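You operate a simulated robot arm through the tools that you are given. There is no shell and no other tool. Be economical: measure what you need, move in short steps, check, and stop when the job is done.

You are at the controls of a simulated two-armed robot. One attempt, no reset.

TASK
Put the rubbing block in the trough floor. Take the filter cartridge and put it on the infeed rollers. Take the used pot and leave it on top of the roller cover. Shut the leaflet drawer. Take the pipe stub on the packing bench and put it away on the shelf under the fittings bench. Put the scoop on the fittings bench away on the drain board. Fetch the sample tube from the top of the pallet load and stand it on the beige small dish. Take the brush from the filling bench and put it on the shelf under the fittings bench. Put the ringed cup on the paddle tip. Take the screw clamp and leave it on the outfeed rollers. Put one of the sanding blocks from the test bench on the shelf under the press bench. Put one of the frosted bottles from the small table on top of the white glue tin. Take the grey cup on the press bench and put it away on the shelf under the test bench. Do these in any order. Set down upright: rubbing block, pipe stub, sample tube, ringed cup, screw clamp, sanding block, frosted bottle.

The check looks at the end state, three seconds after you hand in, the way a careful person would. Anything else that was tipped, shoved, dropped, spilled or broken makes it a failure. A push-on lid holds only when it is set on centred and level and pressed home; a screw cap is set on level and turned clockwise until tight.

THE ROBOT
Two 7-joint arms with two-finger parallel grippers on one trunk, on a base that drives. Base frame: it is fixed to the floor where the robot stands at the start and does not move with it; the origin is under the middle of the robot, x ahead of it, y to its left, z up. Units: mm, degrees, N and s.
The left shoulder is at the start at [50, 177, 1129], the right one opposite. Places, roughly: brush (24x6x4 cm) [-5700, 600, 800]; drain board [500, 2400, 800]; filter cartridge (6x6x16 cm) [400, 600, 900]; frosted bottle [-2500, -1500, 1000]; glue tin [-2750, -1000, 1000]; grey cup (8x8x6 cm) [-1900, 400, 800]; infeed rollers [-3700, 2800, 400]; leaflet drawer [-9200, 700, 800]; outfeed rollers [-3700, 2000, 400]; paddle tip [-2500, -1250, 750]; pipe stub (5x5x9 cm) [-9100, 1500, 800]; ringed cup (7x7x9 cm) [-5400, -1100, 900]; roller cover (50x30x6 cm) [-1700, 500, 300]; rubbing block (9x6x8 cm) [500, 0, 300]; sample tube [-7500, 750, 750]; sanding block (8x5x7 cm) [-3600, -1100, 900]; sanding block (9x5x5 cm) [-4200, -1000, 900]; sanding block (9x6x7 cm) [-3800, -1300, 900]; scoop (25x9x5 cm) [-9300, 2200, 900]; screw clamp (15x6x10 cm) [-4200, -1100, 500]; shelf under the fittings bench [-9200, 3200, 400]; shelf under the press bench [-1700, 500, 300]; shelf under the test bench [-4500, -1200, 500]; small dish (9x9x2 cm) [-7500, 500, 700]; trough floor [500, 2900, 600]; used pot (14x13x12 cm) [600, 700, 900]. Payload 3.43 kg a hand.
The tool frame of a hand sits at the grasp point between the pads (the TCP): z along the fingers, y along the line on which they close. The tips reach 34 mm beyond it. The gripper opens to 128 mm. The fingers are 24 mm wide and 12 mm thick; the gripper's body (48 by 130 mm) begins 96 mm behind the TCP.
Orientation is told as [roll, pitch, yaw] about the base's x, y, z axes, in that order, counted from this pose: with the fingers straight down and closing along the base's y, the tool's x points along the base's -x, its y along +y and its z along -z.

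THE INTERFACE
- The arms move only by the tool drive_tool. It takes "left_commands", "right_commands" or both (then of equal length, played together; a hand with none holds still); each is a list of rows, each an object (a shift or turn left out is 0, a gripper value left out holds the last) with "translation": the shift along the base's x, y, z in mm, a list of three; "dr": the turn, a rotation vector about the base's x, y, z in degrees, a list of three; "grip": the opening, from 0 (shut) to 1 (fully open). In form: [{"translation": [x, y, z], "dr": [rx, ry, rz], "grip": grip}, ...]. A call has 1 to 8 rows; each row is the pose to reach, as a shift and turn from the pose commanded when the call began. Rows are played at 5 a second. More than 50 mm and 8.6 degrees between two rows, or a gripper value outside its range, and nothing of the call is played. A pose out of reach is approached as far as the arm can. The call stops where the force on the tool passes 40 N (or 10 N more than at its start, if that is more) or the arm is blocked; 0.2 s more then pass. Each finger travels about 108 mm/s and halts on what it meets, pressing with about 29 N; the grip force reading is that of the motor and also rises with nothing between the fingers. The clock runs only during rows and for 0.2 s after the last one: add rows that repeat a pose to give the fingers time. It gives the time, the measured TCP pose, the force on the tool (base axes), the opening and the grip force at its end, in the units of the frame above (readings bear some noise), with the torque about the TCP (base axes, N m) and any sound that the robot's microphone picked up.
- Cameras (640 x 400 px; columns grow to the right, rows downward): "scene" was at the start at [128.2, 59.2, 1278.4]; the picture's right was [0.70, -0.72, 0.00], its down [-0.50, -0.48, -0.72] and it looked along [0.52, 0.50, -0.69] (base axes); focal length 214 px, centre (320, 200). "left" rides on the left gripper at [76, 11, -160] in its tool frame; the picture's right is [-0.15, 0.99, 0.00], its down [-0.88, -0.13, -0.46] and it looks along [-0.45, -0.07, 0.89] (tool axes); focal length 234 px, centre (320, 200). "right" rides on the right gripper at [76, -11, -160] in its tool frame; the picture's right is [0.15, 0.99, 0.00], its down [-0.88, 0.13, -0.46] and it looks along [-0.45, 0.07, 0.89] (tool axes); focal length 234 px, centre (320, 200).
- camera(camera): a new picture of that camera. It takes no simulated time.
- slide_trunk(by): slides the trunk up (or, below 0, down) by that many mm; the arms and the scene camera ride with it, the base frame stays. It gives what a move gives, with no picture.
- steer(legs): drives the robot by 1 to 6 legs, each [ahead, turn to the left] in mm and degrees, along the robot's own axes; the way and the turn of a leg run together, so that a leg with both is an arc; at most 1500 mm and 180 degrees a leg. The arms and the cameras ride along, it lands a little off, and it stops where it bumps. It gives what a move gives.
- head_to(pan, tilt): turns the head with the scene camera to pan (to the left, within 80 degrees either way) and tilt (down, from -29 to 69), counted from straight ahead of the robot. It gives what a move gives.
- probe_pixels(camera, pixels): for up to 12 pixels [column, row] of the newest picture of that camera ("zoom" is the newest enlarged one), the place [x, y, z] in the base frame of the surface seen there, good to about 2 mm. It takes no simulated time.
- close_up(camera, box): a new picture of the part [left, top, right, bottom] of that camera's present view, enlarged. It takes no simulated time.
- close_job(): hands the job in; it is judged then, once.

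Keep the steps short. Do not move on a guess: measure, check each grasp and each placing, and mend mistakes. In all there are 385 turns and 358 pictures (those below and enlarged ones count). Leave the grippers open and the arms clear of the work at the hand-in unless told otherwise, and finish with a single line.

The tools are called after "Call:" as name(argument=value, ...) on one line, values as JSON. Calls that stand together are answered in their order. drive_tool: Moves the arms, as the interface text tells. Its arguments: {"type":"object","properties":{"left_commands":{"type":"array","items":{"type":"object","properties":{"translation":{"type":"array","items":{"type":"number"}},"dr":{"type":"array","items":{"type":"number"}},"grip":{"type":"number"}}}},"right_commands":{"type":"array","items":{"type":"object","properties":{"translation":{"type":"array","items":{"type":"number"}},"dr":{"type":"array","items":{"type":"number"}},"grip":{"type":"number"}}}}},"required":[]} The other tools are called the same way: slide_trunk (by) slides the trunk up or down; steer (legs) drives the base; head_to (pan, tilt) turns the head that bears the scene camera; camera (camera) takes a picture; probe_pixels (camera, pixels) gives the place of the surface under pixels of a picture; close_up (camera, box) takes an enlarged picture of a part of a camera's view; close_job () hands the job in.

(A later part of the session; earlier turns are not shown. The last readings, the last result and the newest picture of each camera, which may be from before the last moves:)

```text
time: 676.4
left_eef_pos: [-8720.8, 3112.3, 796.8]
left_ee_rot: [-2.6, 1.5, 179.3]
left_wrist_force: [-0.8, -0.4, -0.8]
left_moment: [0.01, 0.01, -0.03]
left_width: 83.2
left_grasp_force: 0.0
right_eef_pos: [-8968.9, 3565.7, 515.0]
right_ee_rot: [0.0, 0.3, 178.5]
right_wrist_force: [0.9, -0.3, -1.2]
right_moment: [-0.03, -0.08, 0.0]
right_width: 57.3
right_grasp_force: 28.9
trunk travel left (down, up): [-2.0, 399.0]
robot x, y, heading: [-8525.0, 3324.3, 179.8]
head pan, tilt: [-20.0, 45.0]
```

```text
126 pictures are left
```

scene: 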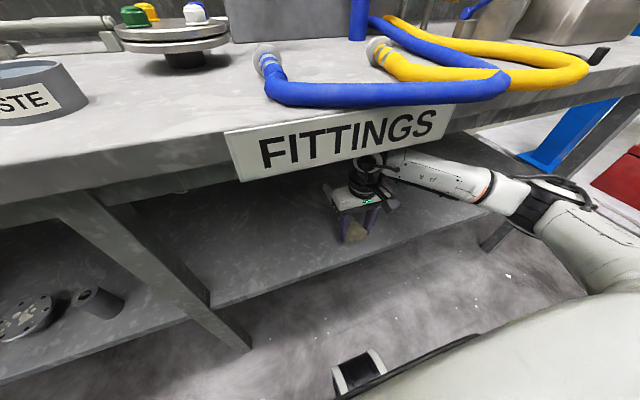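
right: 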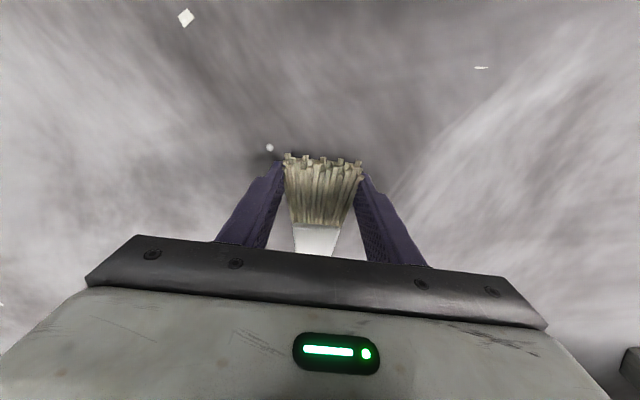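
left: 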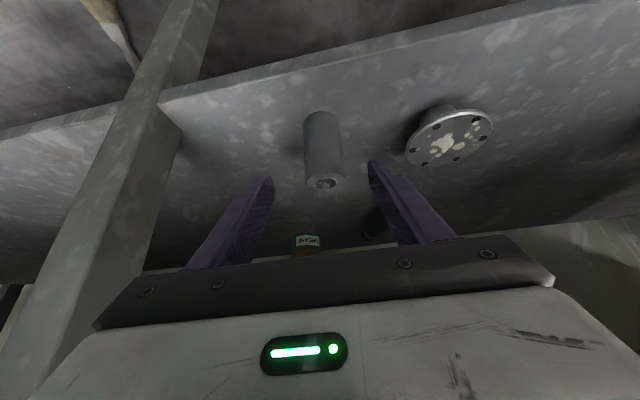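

In place. Lower to contact and release.

Call:
drive_tool(right_commands=[{"translation": [0, 0, -12]}, {"translation": [0, 0, -20]}, {"translation": [0, 0, -25]}, {"translation": [0, 0, -29]}])

Call:
drive_tool(right_commands=[{"translation": [0, 0, 2], "grip": 0.75}, {"translation": [0, 0, 2]}, {"translation": [0, 0, 2]}, {"translation": [0, 0, 40]}, {"translation": [40, 0, 45]}, {"translation": [80, 0, 45]}, {"translation": [120, 0, 45]}])

Call:
camera(camera="right")

```text
time: 677.4
left_eef_pos: [-8721.5, 3113.5, 797.3]
left_ee_rot: [-2.6, 1.4, 179.3]
left_wrist_force: [0.3, -0.7, -1.5]
left_moment: [0.0, 0.0, -0.02]
left_width: 83.2
left_grasp_force: 0.1
right_eef_pos: [-8969.6, 3567.0, 487.4]
right_ee_rot: [0.1, -0.2, 178.5]
right_wrist_force: [3.9, -0.2, 19.8]
right_moment: [0.0, -0.59, 0.01]
right_width: 57.3
right_grasp_force: 29.1
trunk travel left (down, up): [-2.0, 399.0]
robot x, y, heading: [-8521.4, 3324.4, 179.5]
head pan, tilt: [-20.0, 45.0]
```

```text
time: 679.0
left_eef_pos: [-8722.2, 3111.9, 796.1]
left_ee_rot: [-2.5, 1.6, 179.2]
left_wrist_force: [-0.3, 0.1, 0.1]
left_moment: [0.0, -0.01, 0.0]
left_width: 83.1
left_grasp_force: 0.1
right_eef_pos: [-8848.0, 3566.0, 530.6]
right_ee_rot: [0.0, 0.1, 178.4]
right_wrist_force: [-0.3, -0.2, 0.6]
right_moment: [-0.01, -0.04, 0.03]
right_width: 96.0
right_grasp_force: 0.1
trunk travel left (down, up): [-2.0, 399.0]
robot x, y, heading: [-8524.8, 3323.6, 179.6]
head pan, tilt: [-20.0, 45.0]
```

```text
125 pictures are left
```

right: 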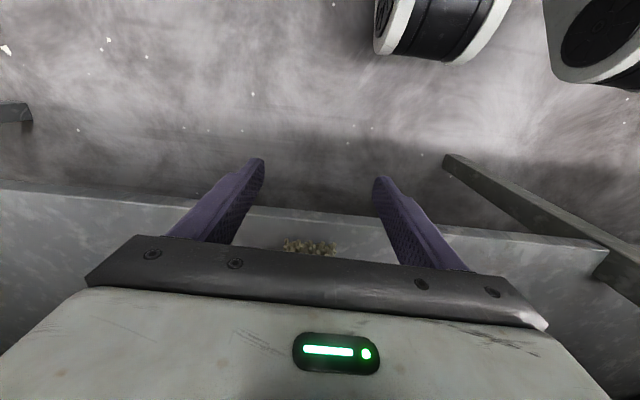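

Brush lies on the shelf. Next the scoop: back off, raise trunk, drive to y≈2270 and look at the fittings bench.

Call:
steer(legs=[[-180, 0]])

Call:
slide_trunk(by=300)

Call:
steer(legs=[[0, 90], [1050, 0], [0, -90]])

Call:
head_to(pan=0, tilt=30)

Call:
camera(camera="scene")

```text
time: 680.5
left_eef_pos: [-8543.3, 3111.1, 796.5]
left_ee_rot: [-2.6, 1.7, 179.5]
left_wrist_force: [0.6, 0.1, -0.2]
left_moment: [-0.01, 0.01, 0.0]
left_width: 83.2
left_grasp_force: 0.1
right_eef_pos: [-8670.8, 3564.4, 531.4]
right_ee_rot: [0.1, 0.1, 178.6]
right_wrist_force: [0.3, -0.1, -0.1]
right_moment: [-0.01, -0.02, 0.02]
right_width: 96.1
right_grasp_force: 0.0
trunk travel left (down, up): [-2.0, 399.0]
robot x, y, heading: [-8345.5, 3321.0, 180.2]
head pan, tilt: [-20.0, 45.0]
```

```text
time: 683.5
left_eef_pos: [-8542.7, 3111.2, 1096.4]
left_ee_rot: [-2.6, 1.5, 179.3]
left_wrist_force: [-0.6, -0.3, 0.0]
left_moment: [0.0, 0.0, -0.04]
left_width: 83.4
left_grasp_force: 0.0
right_eef_pos: [-8670.8, 3563.4, 830.8]
right_ee_rot: [0.1, 0.2, 178.6]
right_wrist_force: [-0.1, -0.6, -1.0]
right_moment: [0.01, -0.01, -0.03]
right_width: 96.0
right_grasp_force: 0.0
trunk travel left (down, up): [-302.0, 99.0]
robot x, y, heading: [-8341.8, 3322.9, 180.1]
head pan, tilt: [-20.0, 45.0]
```

```text
time: 696.5
left_eef_pos: [-8513.9, 2069.3, 1095.3]
left_ee_rot: [-2.6, 1.5, -179.8]
left_wrist_force: [0.0, -0.4, 0.9]
left_moment: [0.02, 0.01, 0.03]
left_width: 83.2
left_grasp_force: 0.0
right_eef_pos: [-8648.5, 2521.5, 831.8]
right_ee_rot: [0.1, 0.1, 179.4]
right_wrist_force: [0.1, -0.1, 0.6]
right_moment: [0.01, 0.03, 0.01]
right_width: 95.9
right_grasp_force: 0.0
trunk travel left (down, up): [-302.0, 99.0]
robot x, y, heading: [-8319.5, 2285.5, -179.1]
head pan, tilt: [-20.0, 45.0]
```

```text
time: 697.4
left_eef_pos: [-8513.0, 2070.1, 1096.8]
left_ee_rot: [-2.6, 1.6, -179.9]
left_wrist_force: [-0.1, -0.4, -0.8]
left_moment: [0.0, -0.02, 0.03]
left_width: 83.2
left_grasp_force: 0.1
right_eef_pos: [-8647.8, 2521.0, 831.9]
right_ee_rot: [0.1, 0.1, 179.4]
right_wrist_force: [0.1, 0.3, 0.2]
right_moment: [0.0, 0.0, 0.0]
right_width: 96.0
right_grasp_force: 0.0
trunk travel left (down, up): [-302.0, 99.0]
robot x, y, heading: [-8318.3, 2286.0, -179.4]
head pan, tilt: [0.0, 30.0]
```

```text
124 pictures are left
```

scene: 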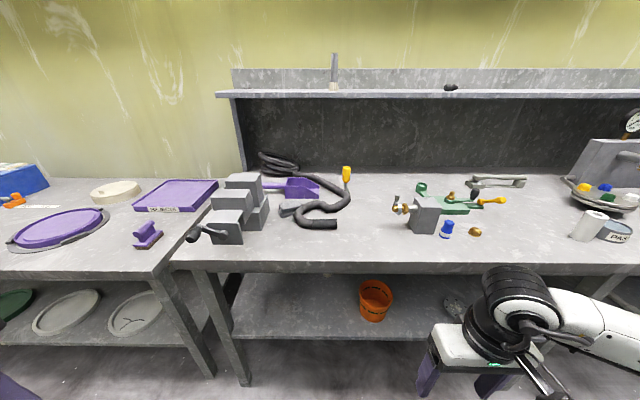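

Call:
close_up(camera="scene", box=[190, 140, 370, 260])

Call:
probe_pixels(camera="zoom", pixels=[[380, 165], [350, 165], [440, 165], [400, 200], [300, 165], [275, 165], [450, 190], [395, 155], [430, 185], [340, 175], [250, 140], [350, 210]])

```text
3.33 times, centred on (280, 200) of scene
```

zoom: 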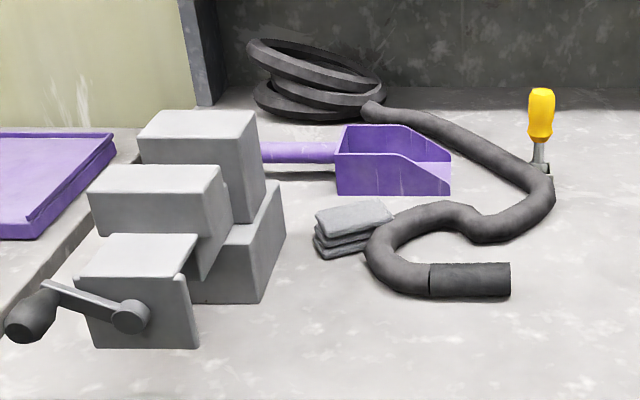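

```text
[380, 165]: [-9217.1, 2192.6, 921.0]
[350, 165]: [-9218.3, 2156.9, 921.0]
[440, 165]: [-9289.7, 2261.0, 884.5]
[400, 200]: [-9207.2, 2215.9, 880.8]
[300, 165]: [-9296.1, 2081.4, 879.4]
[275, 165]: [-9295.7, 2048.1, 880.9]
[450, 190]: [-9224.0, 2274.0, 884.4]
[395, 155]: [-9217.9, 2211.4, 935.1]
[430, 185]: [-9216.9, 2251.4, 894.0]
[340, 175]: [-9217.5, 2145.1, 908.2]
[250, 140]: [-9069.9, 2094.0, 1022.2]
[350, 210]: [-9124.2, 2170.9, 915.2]
```

Scoop: bowl y 2140–2275, x −9217…−9300, walls to 935; handle runs to −y behind the vise. Raise the right hand, then drive closer for an accurate look.

Call:
drive_tool(right_commands=[{"translation": [0, -20, 45]}, {"translation": [0, -40, 90]}, {"translation": [0, -60, 135]}, {"translation": [0, -80, 180]}, {"translation": [0, -90, 220]}])

Call:
steer(legs=[[0, -15], [290, 0], [0, 14.5]])

Call:
head_to(pan=15, tilt=40)

Call:
close_up(camera="scene", box=[160, 80, 480, 280])

```text
time: 698.6
left_eef_pos: [-8513.1, 2068.8, 1096.7]
left_ee_rot: [-2.5, 1.6, -179.8]
left_wrist_force: [-0.7, 0.5, 0.3]
left_moment: [-0.02, 0.02, -0.01]
left_width: 83.1
left_grasp_force: 0.0
right_eef_pos: [-8648.1, 2429.4, 1051.0]
right_ee_rot: [0.0, 0.1, 179.4]
right_wrist_force: [0.3, -0.7, -0.8]
right_moment: [-0.01, -0.01, -0.01]
right_width: 95.9
right_grasp_force: 0.0
trunk travel left (down, up): [-302.0, 99.0]
robot x, y, heading: [-8319.9, 2285.4, -179.4]
head pan, tilt: [0.0, 30.0]
```

```text
time: 702.3
left_eef_pos: [-8801.2, 2146.6, 1096.0]
left_ee_rot: [-2.7, 1.6, 179.4]
left_wrist_force: [0.3, -1.2, 0.2]
left_moment: [0.01, 0.03, 0.03]
left_width: 83.1
left_grasp_force: 0.1
right_eef_pos: [-8929.2, 2508.9, 1050.2]
right_ee_rot: [0.2, 0.0, 178.4]
right_wrist_force: [0.8, 0.2, 0.1]
right_moment: [0.0, -0.04, 0.0]
right_width: 96.1
right_grasp_force: 0.0
trunk travel left (down, up): [-302.0, 99.0]
robot x, y, heading: [-8605.5, 2361.3, 179.8]
head pan, tilt: [0.0, 30.0]
```

```text
time: 703.1
left_eef_pos: [-8802.3, 2147.3, 1095.4]
left_ee_rot: [-2.6, 1.7, 179.3]
left_wrist_force: [-0.6, -1.1, 0.0]
left_moment: [-0.01, -0.03, 0.02]
left_width: 83.2
left_grasp_force: 0.0
right_eef_pos: [-8929.4, 2510.4, 1050.7]
right_ee_rot: [0.0, 0.2, 178.5]
right_wrist_force: [-0.1, -0.3, -0.3]
right_moment: [-0.02, -0.03, 0.0]
right_width: 95.8
right_grasp_force: 0.1
trunk travel left (down, up): [-302.0, 99.0]
robot x, y, heading: [-8604.8, 2360.8, 180.0]
head pan, tilt: [15.0, 40.0]
```

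```text
2.00 times, centred on (320, 180) of scene
```

zoom: 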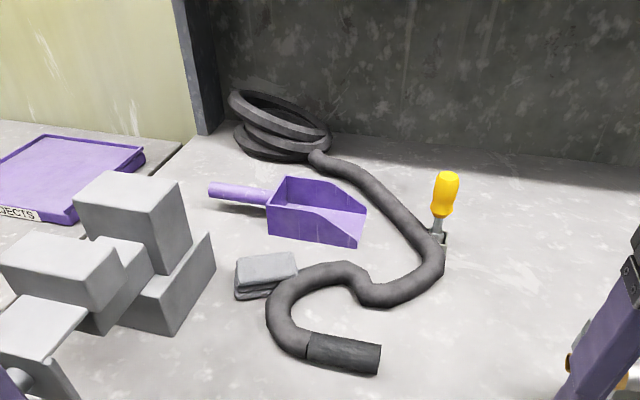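

Call:
probe_pixels(camera="zoom", pixels=[[240, 192], [212, 190], [265, 197], [270, 205], [287, 180], [285, 195], [275, 225], [300, 200], [180, 180], [190, 260], [330, 215], [338, 190]])

```text
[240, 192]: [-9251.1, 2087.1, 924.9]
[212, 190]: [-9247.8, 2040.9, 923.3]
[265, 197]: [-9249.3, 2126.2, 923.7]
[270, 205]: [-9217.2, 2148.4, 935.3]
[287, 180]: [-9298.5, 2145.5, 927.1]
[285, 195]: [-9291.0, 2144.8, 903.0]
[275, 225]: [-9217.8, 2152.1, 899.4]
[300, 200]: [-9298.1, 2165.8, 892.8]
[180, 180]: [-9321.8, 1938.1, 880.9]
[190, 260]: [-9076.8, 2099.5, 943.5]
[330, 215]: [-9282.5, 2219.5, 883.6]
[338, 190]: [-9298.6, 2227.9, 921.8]
```

The scoop handle (axis along y, z≈912, x≈−9258) needs the hand turned 90°. Test the left hand's forward reach with yaw +85° at safe height.

Call:
drive_tool(left_commands=[{"translation": [-30, 0, 20], "dr": [0, 0, 8.5]}, {"translation": [-60, 0, 20], "dr": [0, 0, 17]}, {"translation": [-100, 0, 20], "dr": [0, 0, 25.5]}, {"translation": [-140, 0, 20], "dr": [0, 0, 34]}, {"translation": [-180, 0, 20], "dr": [0, 0, 42.5]}, {"translation": [-220, 0, 20], "dr": [0, 0, 51]}, {"translation": [-260, 0, 20], "dr": [0, 0, 59.5]}, {"translation": [-300, 0, 20], "dr": [0, 0, 68]}])

Call:
drive_tool(left_commands=[{"translation": [-40, 0, 0], "dr": [0, 0, 8]}, {"translation": [-80, 0, 0], "dr": [0, 0, 16]}, {"translation": [-120, 0, 0], "dr": [0, 0, 22]}, {"translation": [-150, 0, 0], "dr": [0, 0, 22]}])

```text
time: 704.9
left_eef_pos: [-9102.3, 2147.9, 1116.3]
left_ee_rot: [-2.6, 1.7, -112.6]
left_wrist_force: [-0.3, 0.0, 0.4]
left_moment: [0.04, -0.02, 0.02]
left_width: 83.2
left_grasp_force: 0.0
right_eef_pos: [-8931.7, 2510.4, 1050.3]
right_ee_rot: [0.1, 0.2, 178.3]
right_wrist_force: [-0.4, 0.4, 0.3]
right_moment: [0.01, -0.04, 0.01]
right_width: 96.0
right_grasp_force: 0.1
trunk travel left (down, up): [-302.0, 99.0]
robot x, y, heading: [-8605.0, 2356.3, 179.6]
head pan, tilt: [15.0, 40.0]
```

```text
time: 705.9
left_eef_pos: [-9168.1, 2107.8, 1091.7]
left_ee_rot: [-2.8, 1.6, -90.6]
left_wrist_force: [-0.6, -0.2, 0.1]
left_moment: [-0.04, -0.01, 0.01]
left_width: 83.4
left_grasp_force: 0.1
left hand out of reach, approached as far as the arm can: row 1, 2, 3, 4
right_eef_pos: [-8929.7, 2511.3, 1051.2]
right_ee_rot: [0.1, 0.1, 178.4]
right_wrist_force: [0.5, -0.6, 0.2]
right_moment: [-0.03, 0.02, 0.04]
right_width: 96.0
right_grasp_force: 0.1
trunk travel left (down, up): [-302.0, 99.0]
robot x, y, heading: [-8604.6, 2360.6, 179.6]
head pan, tilt: [15.0, 40.0]
```

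Yaw +90° reaches 563 mm ahead. Check the vise block's rear edge before lowering behind it.

Call:
close_up(camera="scene", box=[160, 80, 400, 240])

Call:
probe_pixels(camera="zoom", pixels=[[105, 190], [130, 150], [215, 168], [185, 200], [222, 180], [225, 250], [250, 230], [230, 215], [210, 172], [240, 220]])

```text
2.50 times, centred on (280, 160) of scene
```

zoom: 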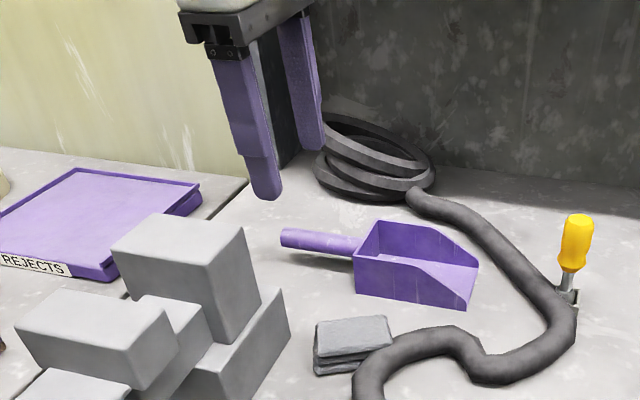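

```text
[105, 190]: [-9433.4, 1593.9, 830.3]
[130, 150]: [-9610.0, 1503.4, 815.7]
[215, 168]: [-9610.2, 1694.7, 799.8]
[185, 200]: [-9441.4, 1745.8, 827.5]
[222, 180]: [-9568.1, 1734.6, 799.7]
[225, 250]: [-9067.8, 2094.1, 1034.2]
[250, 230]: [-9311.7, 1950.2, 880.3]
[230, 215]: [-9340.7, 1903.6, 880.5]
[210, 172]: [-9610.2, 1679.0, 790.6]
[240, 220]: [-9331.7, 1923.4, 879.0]
```

Call:
probe_pixels(camera="zoom", pixels=[[240, 231], [238, 260], [255, 295], [155, 217], [205, 262], [285, 325], [275, 300], [195, 230], [310, 240], [340, 243], [355, 262]])

```text
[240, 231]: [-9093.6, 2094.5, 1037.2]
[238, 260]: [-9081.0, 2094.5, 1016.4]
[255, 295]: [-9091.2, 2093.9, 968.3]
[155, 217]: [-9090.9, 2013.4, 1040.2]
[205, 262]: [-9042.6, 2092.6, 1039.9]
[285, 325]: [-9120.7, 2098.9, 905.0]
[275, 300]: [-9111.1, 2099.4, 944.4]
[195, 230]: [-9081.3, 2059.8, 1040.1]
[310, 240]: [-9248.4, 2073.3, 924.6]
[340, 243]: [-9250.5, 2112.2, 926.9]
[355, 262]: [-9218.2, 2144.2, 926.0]
```

Vise block ends at x≈−9095, so the space behind is clear. Tilt the left hand 25° forward, set opening ~41 mm, and approach the handle at y≈2108.

Call:
drive_tool(left_commands=[{"translation": [-10, 0, -10], "dr": [-0.5, 7.5, 0], "grip": 0.33}, {"translation": [-20, 0, -30], "dr": [-1, 15, 0]}, {"translation": [-35, 0, -60], "dr": [-1.6, 22.2, 0]}, {"translation": [-47, 0, -85], "dr": [-1.6, 22.2, 0]}, {"translation": [-56, 0, -105], "dr": [-1.6, 22.2, 0]}])

Call:
close_up(camera="scene", box=[180, 60, 420, 220])

Call:
camera(camera="left")

```text
time: 707.1
left_eef_pos: [-9221.1, 2109.3, 984.6]
left_ee_rot: [-24.8, -0.3, -91.0]
left_wrist_force: [-0.7, 0.2, -0.5]
left_moment: [0.0, -0.01, 0.01]
left_width: 42.3
left_grasp_force: 0.1
right_eef_pos: [-8929.7, 2509.9, 1050.8]
right_ee_rot: [0.1, 0.2, 178.3]
right_wrist_force: [0.4, -0.4, 0.2]
right_moment: [0.03, 0.02, -0.01]
right_width: 95.9
right_grasp_force: 0.1
trunk travel left (down, up): [-302.0, 99.0]
robot x, y, heading: [-8606.9, 2361.1, 179.4]
head pan, tilt: [15.0, 40.0]
```

```text
2.50 times, centred on (300, 140) of scene
```

zoom: 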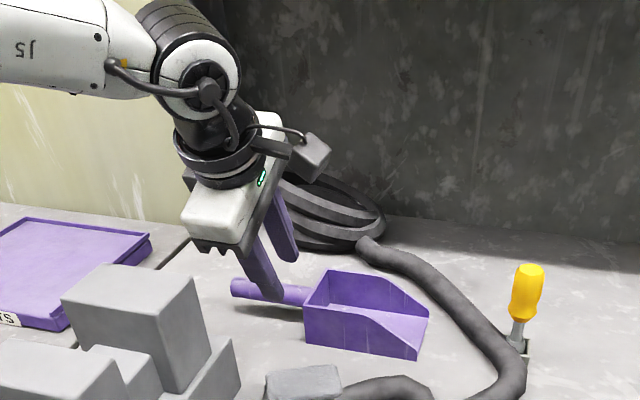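

```text
119 pictures are left
```

left: 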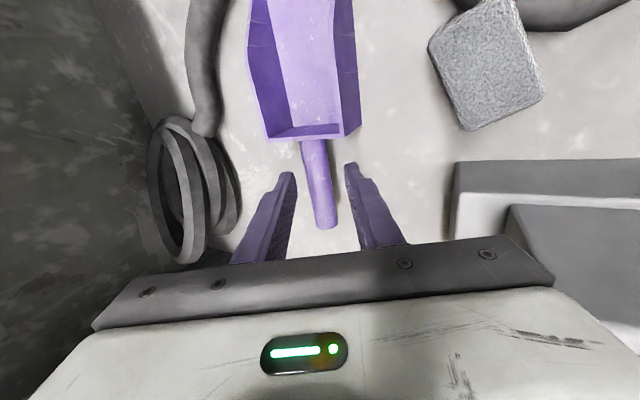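

Handle is right between the fingers. Advance, close, lift.

Call:
drive_tool(left_commands=[{"translation": [-14, 0, -26]}, {"translation": [-26, 0, -50]}, {"translation": [-26, 0, -50], "grip": 0.0}, {"translation": [-26, 0, -50]}, {"translation": [-26, 0, -50]}, {"translation": [-26, 0, -30]}, {"translation": [-26, 0, 10]}, {"translation": [-26, 0, 50]}])

Call:
camera(camera="left")

Call:
close_up(camera="scene", box=[180, 60, 420, 220])

```text
time: 708.9
left_eef_pos: [-9245.3, 2108.1, 1036.1]
left_ee_rot: [-24.8, -0.4, -91.0]
left_wrist_force: [-0.2, 0.2, -0.7]
left_moment: [-0.05, -0.02, -0.04]
left_width: 26.2
left_grasp_force: 28.9
right_eef_pos: [-8929.9, 2511.6, 1050.9]
right_ee_rot: [0.1, 0.0, 178.4]
right_wrist_force: [0.7, 0.5, 0.2]
right_moment: [-0.01, 0.01, 0.01]
right_width: 96.1
right_grasp_force: 0.0
trunk travel left (down, up): [-302.0, 99.0]
robot x, y, heading: [-8603.1, 2358.5, 179.5]
head pan, tilt: [15.0, 40.0]
```

```text
118 pictures are left
```

left: 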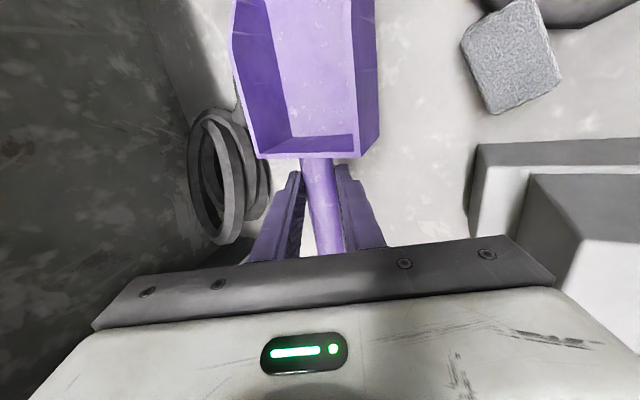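

```text
2.50 times, centred on (300, 140) of scene
```

zoom: 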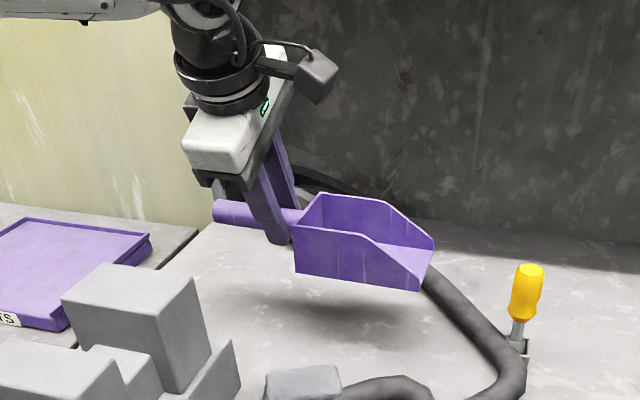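

Scoop is held. Raise it well above the vise, pull back, and back the base away.

Call:
drive_tool(left_commands=[{"translation": [0, 0, 45]}, {"translation": [5, 0, 90]}, {"translation": [45, 10, 115]}, {"translation": [90, 20, 120]}, {"translation": [135, 30, 120]}, {"translation": [180, 30, 120]}, {"translation": [225, 30, 120]}])

Call:
steer(legs=[[-280, 0]])

Call:
camera(camera="left")

Call:
camera(camera="scene")

```text
time: 710.5
left_eef_pos: [-9021.2, 2140.1, 1156.2]
left_ee_rot: [-24.7, -0.3, -91.0]
left_wrist_force: [0.6, 0.3, -0.8]
left_moment: [-0.07, 0.02, -0.01]
left_width: 25.9
left_grasp_force: 29.0
right_eef_pos: [-8928.1, 2510.6, 1050.6]
right_ee_rot: [0.1, 0.1, 178.4]
right_wrist_force: [-0.4, 0.4, -0.6]
right_moment: [-0.02, 0.03, -0.01]
right_width: 95.9
right_grasp_force: 0.0
trunk travel left (down, up): [-302.0, 99.0]
robot x, y, heading: [-8604.3, 2360.2, 179.6]
head pan, tilt: [15.0, 40.0]
```

```text
time: 712.5
left_eef_pos: [-8741.7, 2138.3, 1156.4]
left_ee_rot: [-24.8, -0.4, -91.0]
left_wrist_force: [0.1, -0.4, 0.7]
left_moment: [-0.09, 0.02, 0.02]
left_width: 25.9
left_grasp_force: 28.8
right_eef_pos: [-8648.3, 2508.5, 1050.7]
right_ee_rot: [0.1, 0.2, 178.3]
right_wrist_force: [-0.4, 0.2, -0.3]
right_moment: [0.0, 0.01, -0.02]
right_width: 96.1
right_grasp_force: 0.0
trunk travel left (down, up): [-302.0, 99.0]
robot x, y, heading: [-8322.7, 2352.4, 179.5]
head pan, tilt: [15.0, 40.0]
```

```text
116 pictures are left
```

left: 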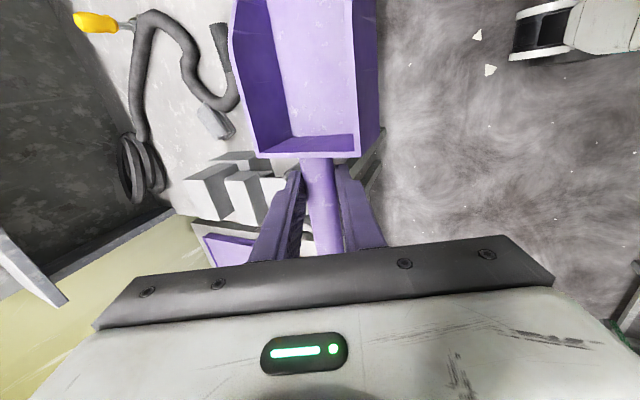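

```text
115 pictures are left
```

scene: 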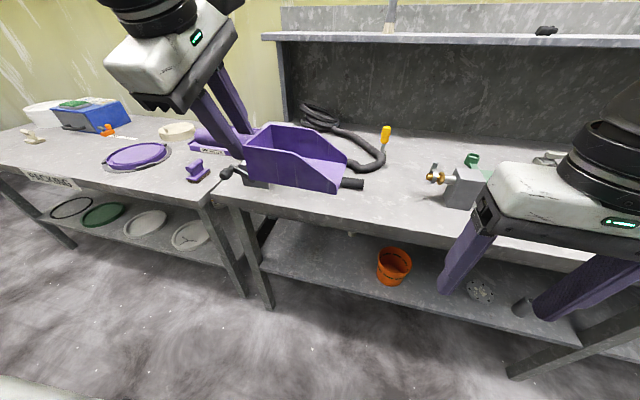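

Drive back: south along the corridor, then east to about (−5400, −330), facing the south bench.

Call:
steer(legs=[[0, 90.5], [1500, 0], [1190, 0], [0, 90]])

Call:
steer(legs=[[1500, 0], [1400, 0], [0, -90]])

Call:
head_to(pan=0, tilt=30)

Call:
camera(camera="scene")

```text
time: 733.0
left_eef_pos: [-7932.3, -102.2, 1156.1]
left_ee_rot: [-24.7, -0.5, 86.9]
left_wrist_force: [-0.2, -0.5, -0.8]
left_moment: [0.07, 0.04, -0.01]
left_width: 25.7
left_grasp_force: 29.3
right_eef_pos: [-8040.5, -469.7, 1050.8]
right_ee_rot: [0.2, 0.0, -3.8]
right_wrist_force: [0.0, -0.4, 0.4]
right_moment: [0.0, 0.02, 0.04]
right_width: 95.9
right_grasp_force: 0.1
trunk travel left (down, up): [-302.0, 99.0]
robot x, y, heading: [-8359.1, -304.4, -2.7]
head pan, tilt: [15.0, 40.0]
```

```text
time: 750.9
left_eef_pos: [-5267.6, -863.2, 1155.8]
left_ee_rot: [-24.8, -0.5, -3.4]
left_wrist_force: [0.3, -0.3, -1.4]
left_moment: [0.0, -0.06, 0.01]
left_width: 25.9
left_grasp_force: 28.8
right_eef_pos: [-5634.4, -754.8, 1050.2]
right_ee_rot: [0.1, 0.1, -94.1]
right_wrist_force: [-0.2, 0.5, 0.2]
right_moment: [-0.03, 0.0, 0.03]
right_width: 96.1
right_grasp_force: 0.1
trunk travel left (down, up): [-302.0, 99.0]
robot x, y, heading: [-5470.0, -436.7, -92.6]
head pan, tilt: [15.0, 40.0]
```

```text
time: 751.6
left_eef_pos: [-5266.7, -864.1, 1156.3]
left_ee_rot: [-24.7, -0.3, -3.3]
left_wrist_force: [-0.2, -0.2, -1.1]
left_moment: [-0.02, -0.09, -0.03]
left_width: 25.8
left_grasp_force: 29.1
right_eef_pos: [-5633.6, -755.8, 1051.1]
right_ee_rot: [0.0, 0.1, -94.0]
right_wrist_force: [1.0, -0.4, -0.1]
right_moment: [-0.01, -0.02, 0.01]
right_width: 96.2
right_grasp_force: 0.1
trunk travel left (down, up): [-302.0, 99.0]
robot x, y, heading: [-5467.3, -433.9, -92.5]
head pan, tilt: [0.0, 30.0]
```

```text
114 pictures are left
```

scene: 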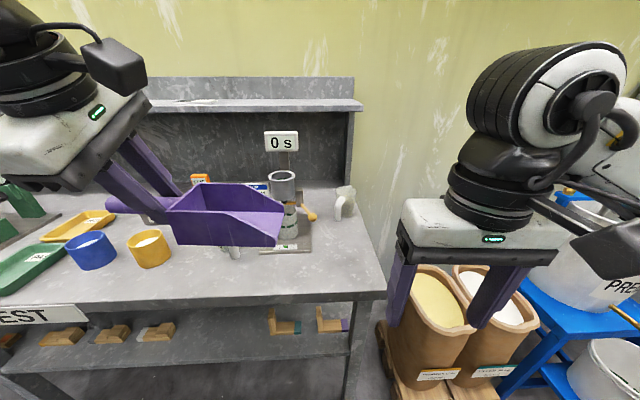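

Call:
close_up(camera="scene", box=[60, 120, 380, 300])

Call:
probe_pixels(camera="scene", pixels=[[95, 250], [150, 248], [285, 185], [288, 225], [343, 205], [345, 190], [230, 255], [310, 212], [285, 250], [340, 280]])

```text
2.00 times, centred on (220, 210) of scene
```

zoom: 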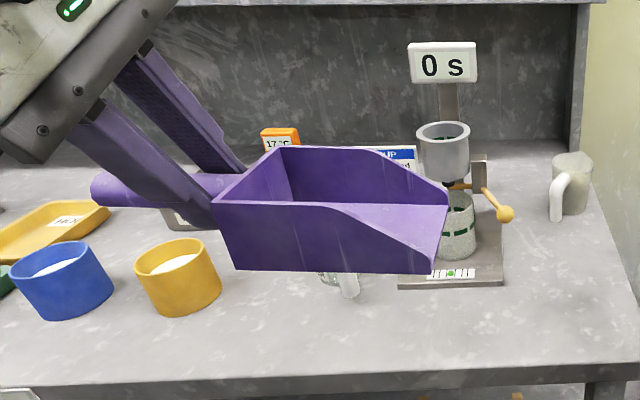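

```text
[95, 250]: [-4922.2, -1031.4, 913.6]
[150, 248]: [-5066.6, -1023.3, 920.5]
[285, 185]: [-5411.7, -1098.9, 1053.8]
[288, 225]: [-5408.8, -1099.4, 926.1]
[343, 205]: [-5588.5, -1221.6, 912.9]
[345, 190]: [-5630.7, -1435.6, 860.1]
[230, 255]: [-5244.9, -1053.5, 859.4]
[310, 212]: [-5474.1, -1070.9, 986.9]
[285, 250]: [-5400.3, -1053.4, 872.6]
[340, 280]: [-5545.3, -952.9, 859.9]
```

The ringed cup (green band) sits at (−5409, −1099) on the stand base (z≈872) under a funnel. Pull the scoop hand back, and move the robot to (−5209, −440) for the right hand.

Call:
drive_tool(left_commands=[{"translation": [0, 45, 0]}, {"translation": [0, 90, 0]}, {"translation": [0, 135, 0]}])

Call:
steer(legs=[[0, 92.5], [250, 0], [0, -90]])

Call:
drive_tool(right_commands=[{"translation": [0, -20, -10], "dr": [-8, 0, 0], "grip": 0.85}, {"translation": [0, -40, -20], "dr": [-16, 0, 0]}, {"translation": [0, -60, -30], "dr": [-24, 0, 0]}, {"translation": [0, -80, -40], "dr": [-32, 0, 0]}, {"translation": [0, -90, -50], "dr": [-40, 0, 0]}, {"translation": [0, -100, -60], "dr": [-48, 0, 0]}])

Call:
head_to(pan=-10, tilt=35)

Call:
camera(camera="scene")

```text
time: 752.4
left_eef_pos: [-5265.8, -728.0, 1156.5]
left_ee_rot: [-24.8, -0.3, -3.4]
left_wrist_force: [-0.1, 0.0, -0.9]
left_moment: [0.01, -0.07, 0.04]
left_width: 26.0
left_grasp_force: 28.5
right_eef_pos: [-5634.3, -754.3, 1050.5]
right_ee_rot: [0.1, 0.0, -94.0]
right_wrist_force: [0.1, 0.0, 0.0]
right_moment: [0.02, -0.01, 0.04]
right_width: 96.0
right_grasp_force: 0.1
trunk travel left (down, up): [-302.0, 99.0]
robot x, y, heading: [-5471.5, -435.0, -92.8]
head pan, tilt: [0.0, 30.0]
```

```text
time: 761.9
left_eef_pos: [-5012.6, -738.8, 1154.7]
left_ee_rot: [-24.8, -0.3, -2.9]
left_wrist_force: [0.7, 0.3, -1.6]
left_moment: [0.0, -0.06, 0.0]
left_width: 25.9
left_grasp_force: 28.9
right_eef_pos: [-5381.0, -768.6, 1050.4]
right_ee_rot: [0.1, 0.0, -93.4]
right_wrist_force: [-0.8, -0.1, -0.3]
right_moment: [0.01, -0.01, -0.01]
right_width: 95.9
right_grasp_force: 0.1
trunk travel left (down, up): [-302.0, 99.0]
robot x, y, heading: [-5217.9, -451.2, -92.0]
head pan, tilt: [0.0, 30.0]
```

```text
time: 763.3
left_eef_pos: [-5012.2, -738.4, 1156.9]
left_ee_rot: [-24.7, -0.4, -2.8]
left_wrist_force: [-0.2, 0.2, -1.6]
left_moment: [-0.01, -0.09, -0.01]
left_width: 26.0
left_grasp_force: 29.0
right_eef_pos: [-5379.3, -874.6, 990.2]
right_ee_rot: [3.9, -47.6, -95.1]
right_wrist_force: [0.6, 0.1, 0.1]
right_moment: [-0.03, -0.02, 0.0]
right_width: 108.9
right_grasp_force: 0.2
right hand out of reach, approached as far as the arm can: row 6
trunk travel left (down, up): [-302.0, 99.0]
robot x, y, heading: [-5214.8, -446.8, -92.1]
head pan, tilt: [0.0, 30.0]
```

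```text
time: 764.0
left_eef_pos: [-5012.6, -737.8, 1156.2]
left_ee_rot: [-24.6, -0.3, -2.8]
left_wrist_force: [-0.4, 0.5, -0.8]
left_moment: [-0.03, -0.12, 0.01]
left_width: 26.0
left_grasp_force: 29.1
right_eef_pos: [-5377.5, -873.7, 990.6]
right_ee_rot: [3.8, -47.6, -95.1]
right_wrist_force: [0.1, 0.4, 0.2]
right_moment: [-0.03, 0.0, 0.01]
right_width: 108.8
right_grasp_force: 0.1
trunk travel left (down, up): [-302.0, 99.0]
robot x, y, heading: [-5219.2, -444.1, -92.4]
head pan, tilt: [-10.0, 35.0]
```

```text
112 pictures are left
```

scene: 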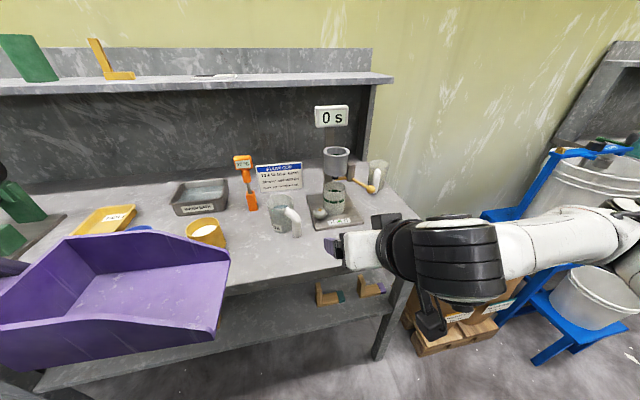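

Call:
close_up(camera="scene", box=[270, 90, 410, 240])

Call:
probe_pixels(camera="zoom", pixels=[[297, 290], [270, 290], [325, 285], [297, 318], [297, 262], [230, 320], [315, 180], [305, 240], [440, 255], [60, 340], [250, 260], [345, 250]])

```text
2.67 times, centred on (340, 165) of scene
```

zoom: 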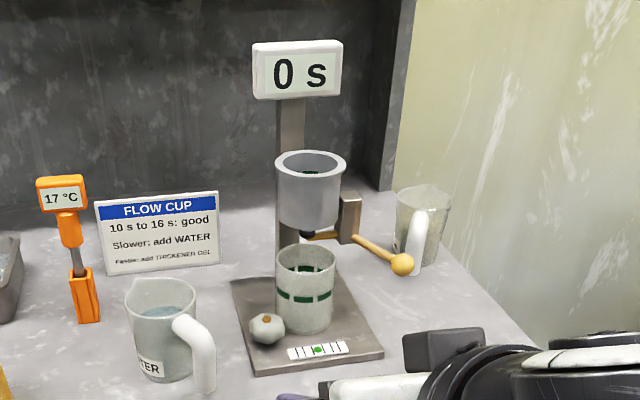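

```text
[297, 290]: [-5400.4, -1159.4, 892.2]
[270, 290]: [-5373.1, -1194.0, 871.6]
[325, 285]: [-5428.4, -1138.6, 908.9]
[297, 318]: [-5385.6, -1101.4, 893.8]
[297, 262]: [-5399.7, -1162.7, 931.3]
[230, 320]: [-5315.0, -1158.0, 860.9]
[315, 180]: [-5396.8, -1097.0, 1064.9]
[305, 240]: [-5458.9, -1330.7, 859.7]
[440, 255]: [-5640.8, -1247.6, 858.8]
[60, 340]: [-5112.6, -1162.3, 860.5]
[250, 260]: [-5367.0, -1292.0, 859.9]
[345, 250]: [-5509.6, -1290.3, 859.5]
```

Call:
probe_pixels(camera="zoom", pixels=[[305, 280], [280, 275], [333, 265], [306, 250], [280, 315], [330, 315], [305, 325], [308, 298], [303, 305], [266, 328], [350, 225], [402, 265]])

```text
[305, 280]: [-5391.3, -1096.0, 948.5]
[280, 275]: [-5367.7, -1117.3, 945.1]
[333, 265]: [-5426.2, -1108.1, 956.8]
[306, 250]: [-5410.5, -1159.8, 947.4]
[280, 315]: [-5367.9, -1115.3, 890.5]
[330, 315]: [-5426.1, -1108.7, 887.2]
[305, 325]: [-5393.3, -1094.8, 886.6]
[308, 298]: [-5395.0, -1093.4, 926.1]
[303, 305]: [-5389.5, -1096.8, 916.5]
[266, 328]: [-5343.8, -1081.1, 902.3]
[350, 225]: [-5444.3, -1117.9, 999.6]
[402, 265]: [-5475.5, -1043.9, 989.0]
```

Cup: axis ≈(−5399, −1128), r≈34, z 872–957; a knob sits at its left front and the lever ball at right (−5475, −1044, 989). I'll approach turned 20° so the gripper body avoids the lever. Drive 150 in and rotate.

Call:
drive_tool(right_commands=[{"translation": [5, 10, 10], "dr": [0, 0, -7]}, {"translation": [10, 20, 15], "dr": [0, 0, -14]}, {"translation": [15, 20, 20], "dr": [0, 0, -20]}])

Call:
steer(legs=[[145, 0]])

Call:
camera(camera="right")

Call:
close_up(camera="scene", box=[250, 100, 450, 260])

```text
time: 764.8
left_eef_pos: [-5011.7, -738.4, 1156.2]
left_ee_rot: [-24.7, -0.3, -2.8]
left_wrist_force: [0.1, 0.1, -1.9]
left_moment: [0.01, -0.08, 0.02]
left_width: 25.9
left_grasp_force: 29.2
right_eef_pos: [-5364.2, -852.1, 1012.1]
right_ee_rot: [3.7, -47.8, -115.1]
right_wrist_force: [-0.1, -0.4, 0.7]
right_moment: [-0.05, 0.0, 0.0]
right_width: 109.2
right_grasp_force: 0.0
trunk travel left (down, up): [-302.0, 99.0]
robot x, y, heading: [-5222.4, -449.7, -91.9]
head pan, tilt: [-10.0, 35.0]
```

```text
time: 766.1
left_eef_pos: [-5018.9, -881.7, 1156.7]
left_ee_rot: [-24.8, -0.3, -2.9]
left_wrist_force: [0.1, -0.5, -1.2]
left_moment: [0.02, -0.09, -0.01]
left_width: 25.7
left_grasp_force: 28.7
right_eef_pos: [-5368.6, -995.7, 1010.6]
right_ee_rot: [3.8, -47.7, -115.1]
right_wrist_force: [-0.9, -0.5, 0.0]
right_moment: [0.01, -0.02, 0.0]
right_width: 108.9
right_grasp_force: 0.0
trunk travel left (down, up): [-302.0, 99.0]
robot x, y, heading: [-5227.7, -588.0, -92.1]
head pan, tilt: [-10.0, 35.0]
```

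```text
110 pictures are left
```

right: 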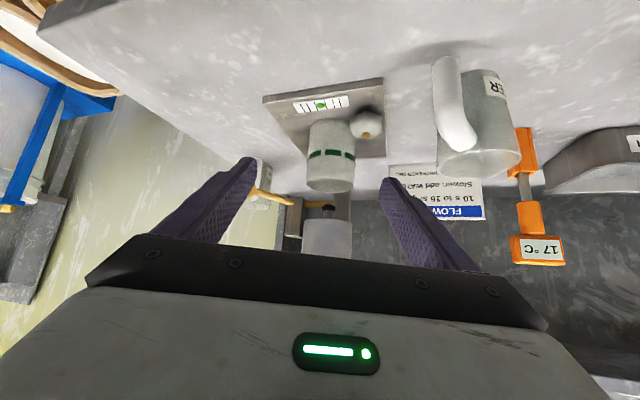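

```text
2.50 times, centred on (350, 180) of scene
```

zoom: 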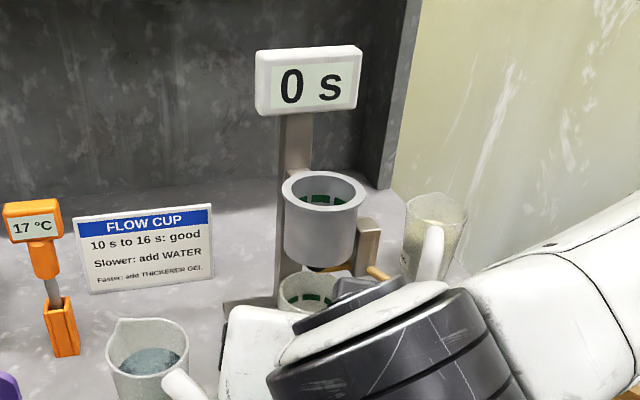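

Call:
probe_pixels(camera="right", pixels=[[330, 165], [308, 165], [354, 165], [330, 130], [330, 188], [437, 165], [520, 160], [450, 70], [475, 140], [366, 125], [255, 190], [290, 200]])

```text
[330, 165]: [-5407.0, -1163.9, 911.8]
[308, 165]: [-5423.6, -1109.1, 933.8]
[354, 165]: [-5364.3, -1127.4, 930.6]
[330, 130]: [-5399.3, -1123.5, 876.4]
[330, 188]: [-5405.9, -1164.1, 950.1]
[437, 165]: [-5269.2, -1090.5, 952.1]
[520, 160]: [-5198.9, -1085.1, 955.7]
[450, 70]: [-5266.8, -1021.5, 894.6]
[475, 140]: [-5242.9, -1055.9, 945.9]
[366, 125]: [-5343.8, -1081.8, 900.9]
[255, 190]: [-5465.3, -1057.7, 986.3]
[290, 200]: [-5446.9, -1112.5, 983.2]
```

Approach along the tool axis, stopping just short to check.

Call:
drive_tool(right_commands=[{"translation": [8, -18, 0]}, {"translation": [16, -35, 0]}, {"translation": [1, -67, -32]}, {"translation": [-14, -100, -65]}, {"translation": [-20, -113, -78]}])

Call:
camera(camera="right")

```text
time: 767.3
left_eef_pos: [-5019.6, -879.8, 1157.3]
left_ee_rot: [-24.7, -0.3, -2.9]
left_wrist_force: [-0.7, 0.9, -1.4]
left_moment: [-0.02, -0.09, 0.02]
left_width: 25.7
left_grasp_force: 29.1
right_eef_pos: [-5388.4, -1106.8, 934.8]
right_ee_rot: [4.0, -47.7, -115.3]
right_wrist_force: [-0.1, -0.3, 0.3]
right_moment: [-0.03, 0.03, 0.0]
right_width: 108.4
right_grasp_force: 0.0
trunk travel left (down, up): [-302.0, 99.0]
robot x, y, heading: [-5225.6, -587.5, -92.4]
head pan, tilt: [-10.0, 35.0]
```

```text
108 pictures are left
```

right: 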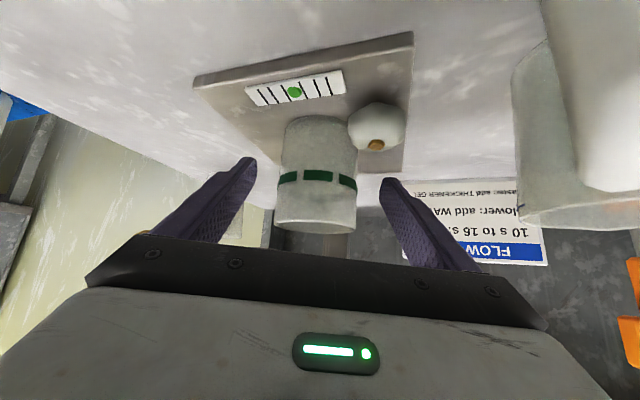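

Final approach, close, lift 8 mm, shift −x 12, then pull toward me.

Call:
drive_tool(right_commands=[{"translation": [-9, -20, -18]}, {"translation": [-9, -20, -18], "grip": 0.0}, {"translation": [-9, -20, -18]}, {"translation": [-9, -20, -18]}, {"translation": [-9, -20, -10]}, {"translation": [-20, -20, -9]}, {"translation": [-20, 15, -9]}, {"translation": [-20, 55, -5]}])

Call:
camera(camera="right")

```text
time: 769.1
left_eef_pos: [-5018.9, -880.8, 1155.9]
left_ee_rot: [-24.8, -0.4, -3.0]
left_wrist_force: [-0.1, 0.8, -1.5]
left_moment: [-0.02, -0.07, 0.0]
left_width: 26.0
left_grasp_force: 28.2
right_eef_pos: [-5409.9, -1052.4, 929.0]
right_ee_rot: [3.8, -47.8, -115.2]
right_wrist_force: [0.0, -1.2, -0.8]
right_moment: [0.04, -0.03, 0.0]
right_width: 58.2
right_grasp_force: 29.0
trunk travel left (down, up): [-302.0, 99.0]
robot x, y, heading: [-5223.3, -587.8, -92.0]
head pan, tilt: [-10.0, 35.0]
```

```text
107 pictures are left
```

right: 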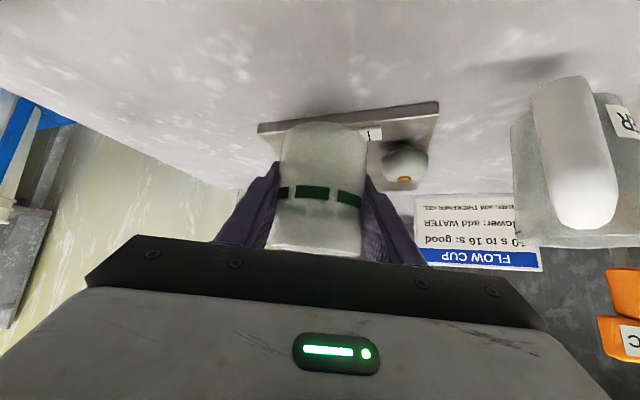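

Ringed cup is held, stand undisturbed. Pull out further, raise, and back off.

Call:
drive_tool(right_commands=[{"translation": [5, 45, 5]}, {"translation": [10, 85, 20]}, {"translation": [10, 100, 60]}, {"translation": [10, 110, 95]}])

Call:
steer(legs=[[-230, 0], [0, 92], [1500, 0], [1150, 0], [0, -90]])

Call:
camera(camera="scene")

```text
time: 770.1
left_eef_pos: [-5018.7, -880.1, 1156.7]
left_ee_rot: [-24.9, -0.3, -2.9]
left_wrist_force: [0.4, -0.3, -1.1]
left_moment: [0.01, -0.07, 0.01]
left_width: 25.9
left_grasp_force: 28.6
right_eef_pos: [-5385.0, -959.6, 1029.6]
right_ee_rot: [3.8, -47.7, -115.2]
right_wrist_force: [-0.4, 0.3, -0.2]
right_moment: [0.01, -0.02, 0.04]
right_width: 58.0
right_grasp_force: 29.3
right hand out of reach, approached as far as the arm can: row 2, 3, 4
trunk travel left (down, up): [-302.0, 99.0]
robot x, y, heading: [-5222.5, -588.7, -92.2]
head pan, tilt: [-10.0, 35.0]
```

```text
time: 792.1
left_eef_pos: [-2342.9, -648.9, 1157.3]
left_ee_rot: [-24.7, -0.3, -0.5]
left_wrist_force: [-0.6, -0.3, -1.1]
left_moment: [0.02, -0.09, -0.01]
left_width: 25.8
left_grasp_force: 29.1
right_eef_pos: [-2703.8, -743.9, 1028.9]
right_ee_rot: [3.7, -47.8, -112.8]
right_wrist_force: [0.4, -0.2, -0.8]
right_moment: [0.04, -0.02, 0.03]
right_width: 58.3
right_grasp_force: 29.1
trunk travel left (down, up): [-302.0, 99.0]
robot x, y, heading: [-2562.3, -366.8, -89.9]
head pan, tilt: [-10.0, 35.0]
```

```text
106 pictures are left
```

scene: 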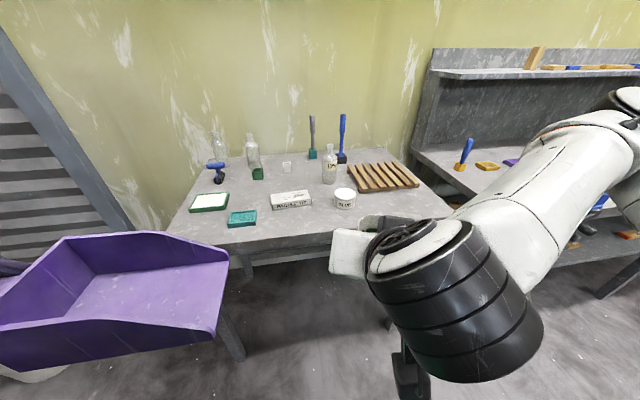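

Call:
close_up(camera="scene", box=[180, 100, 440, 250])

Call:
probe_pixels(camera="zoom", pixels=[[275, 230], [230, 232], [315, 225], [250, 260], [305, 262], [400, 225], [380, 228], [430, 228], [405, 250], [365, 165], [365, 195], [365, 110]])

```text
2.46 times, centred on (310, 175) of scene
```

zoom: 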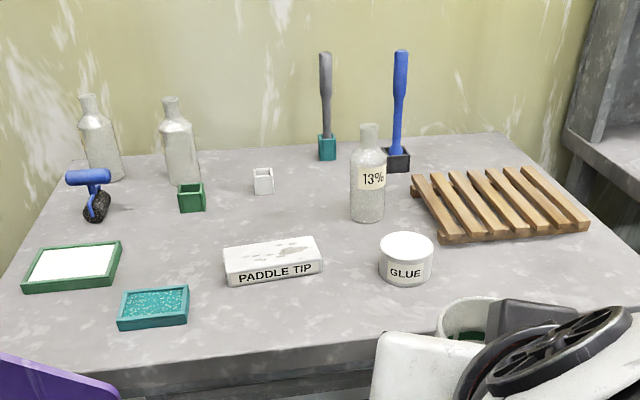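

```text
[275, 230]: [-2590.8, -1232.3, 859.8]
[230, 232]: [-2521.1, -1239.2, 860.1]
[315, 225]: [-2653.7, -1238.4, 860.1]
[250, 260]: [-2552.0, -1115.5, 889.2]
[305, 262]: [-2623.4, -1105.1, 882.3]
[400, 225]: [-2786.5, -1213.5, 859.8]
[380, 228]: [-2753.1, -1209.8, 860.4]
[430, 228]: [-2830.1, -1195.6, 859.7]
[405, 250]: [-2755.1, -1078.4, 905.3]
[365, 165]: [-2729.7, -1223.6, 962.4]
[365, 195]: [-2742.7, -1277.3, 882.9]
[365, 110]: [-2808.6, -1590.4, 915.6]
```

Call:
probe_pixels(camera="zoom", pixels=[[272, 255], [270, 245], [300, 242], [232, 250], [228, 257], [318, 250], [310, 240], [225, 285], [405, 238], [385, 245], [430, 245], [405, 282]])

```text
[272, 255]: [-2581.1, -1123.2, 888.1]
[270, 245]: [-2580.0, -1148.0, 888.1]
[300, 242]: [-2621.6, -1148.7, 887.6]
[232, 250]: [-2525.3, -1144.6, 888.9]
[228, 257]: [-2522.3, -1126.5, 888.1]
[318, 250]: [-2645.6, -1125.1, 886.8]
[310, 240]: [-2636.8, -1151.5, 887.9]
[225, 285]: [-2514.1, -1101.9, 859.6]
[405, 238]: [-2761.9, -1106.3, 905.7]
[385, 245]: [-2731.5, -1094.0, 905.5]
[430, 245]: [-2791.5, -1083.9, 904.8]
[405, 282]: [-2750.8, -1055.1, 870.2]
```

Paddle-tip block top: z≈888, x −2650…−2520, y ≈−1108…−1158. Shift the robot 120 to the left (+x) and drive in.

Call:
steer(legs=[[0, 90], [118, 0], [0, -90], [270, 0]])

Call:
camera(camera="right")

Call:
camera(camera="scene")

```text
time: 802.4
left_eef_pos: [-2229.7, -919.4, 1156.7]
left_ee_rot: [-24.8, -0.3, -1.1]
left_wrist_force: [0.2, 0.6, -0.3]
left_moment: [0.05, -0.08, 0.0]
left_width: 25.8
left_grasp_force: 28.3
right_eef_pos: [-2592.9, -1010.3, 1029.5]
right_ee_rot: [3.8, -47.7, -113.4]
right_wrist_force: [0.3, -0.1, -0.3]
right_moment: [0.02, -0.02, 0.01]
right_width: 57.9
right_grasp_force: 29.3
trunk travel left (down, up): [-302.0, 99.0]
robot x, y, heading: [-2447.4, -633.3, -90.5]
head pan, tilt: [-10.0, 35.0]
```

```text
104 pictures are left
```

right: 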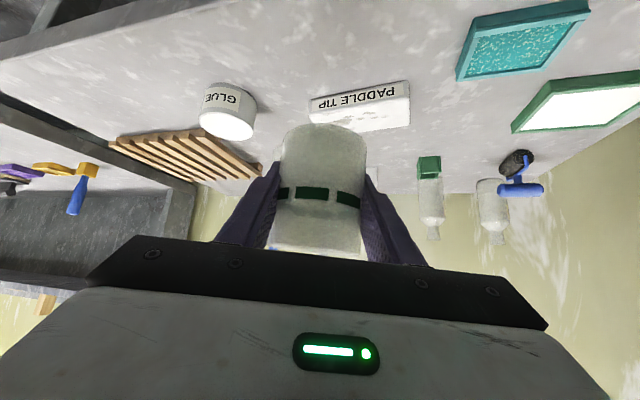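

```text
103 pictures are left
```

scene: 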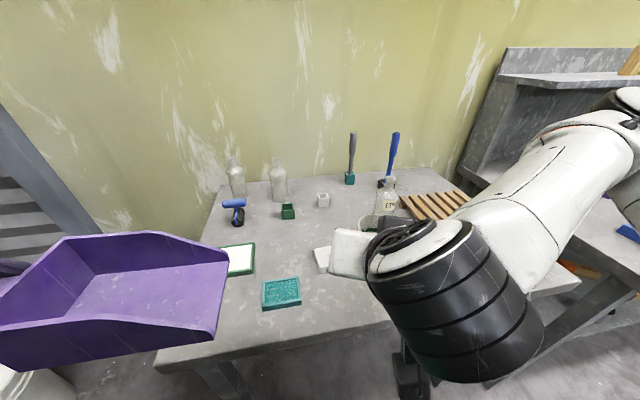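

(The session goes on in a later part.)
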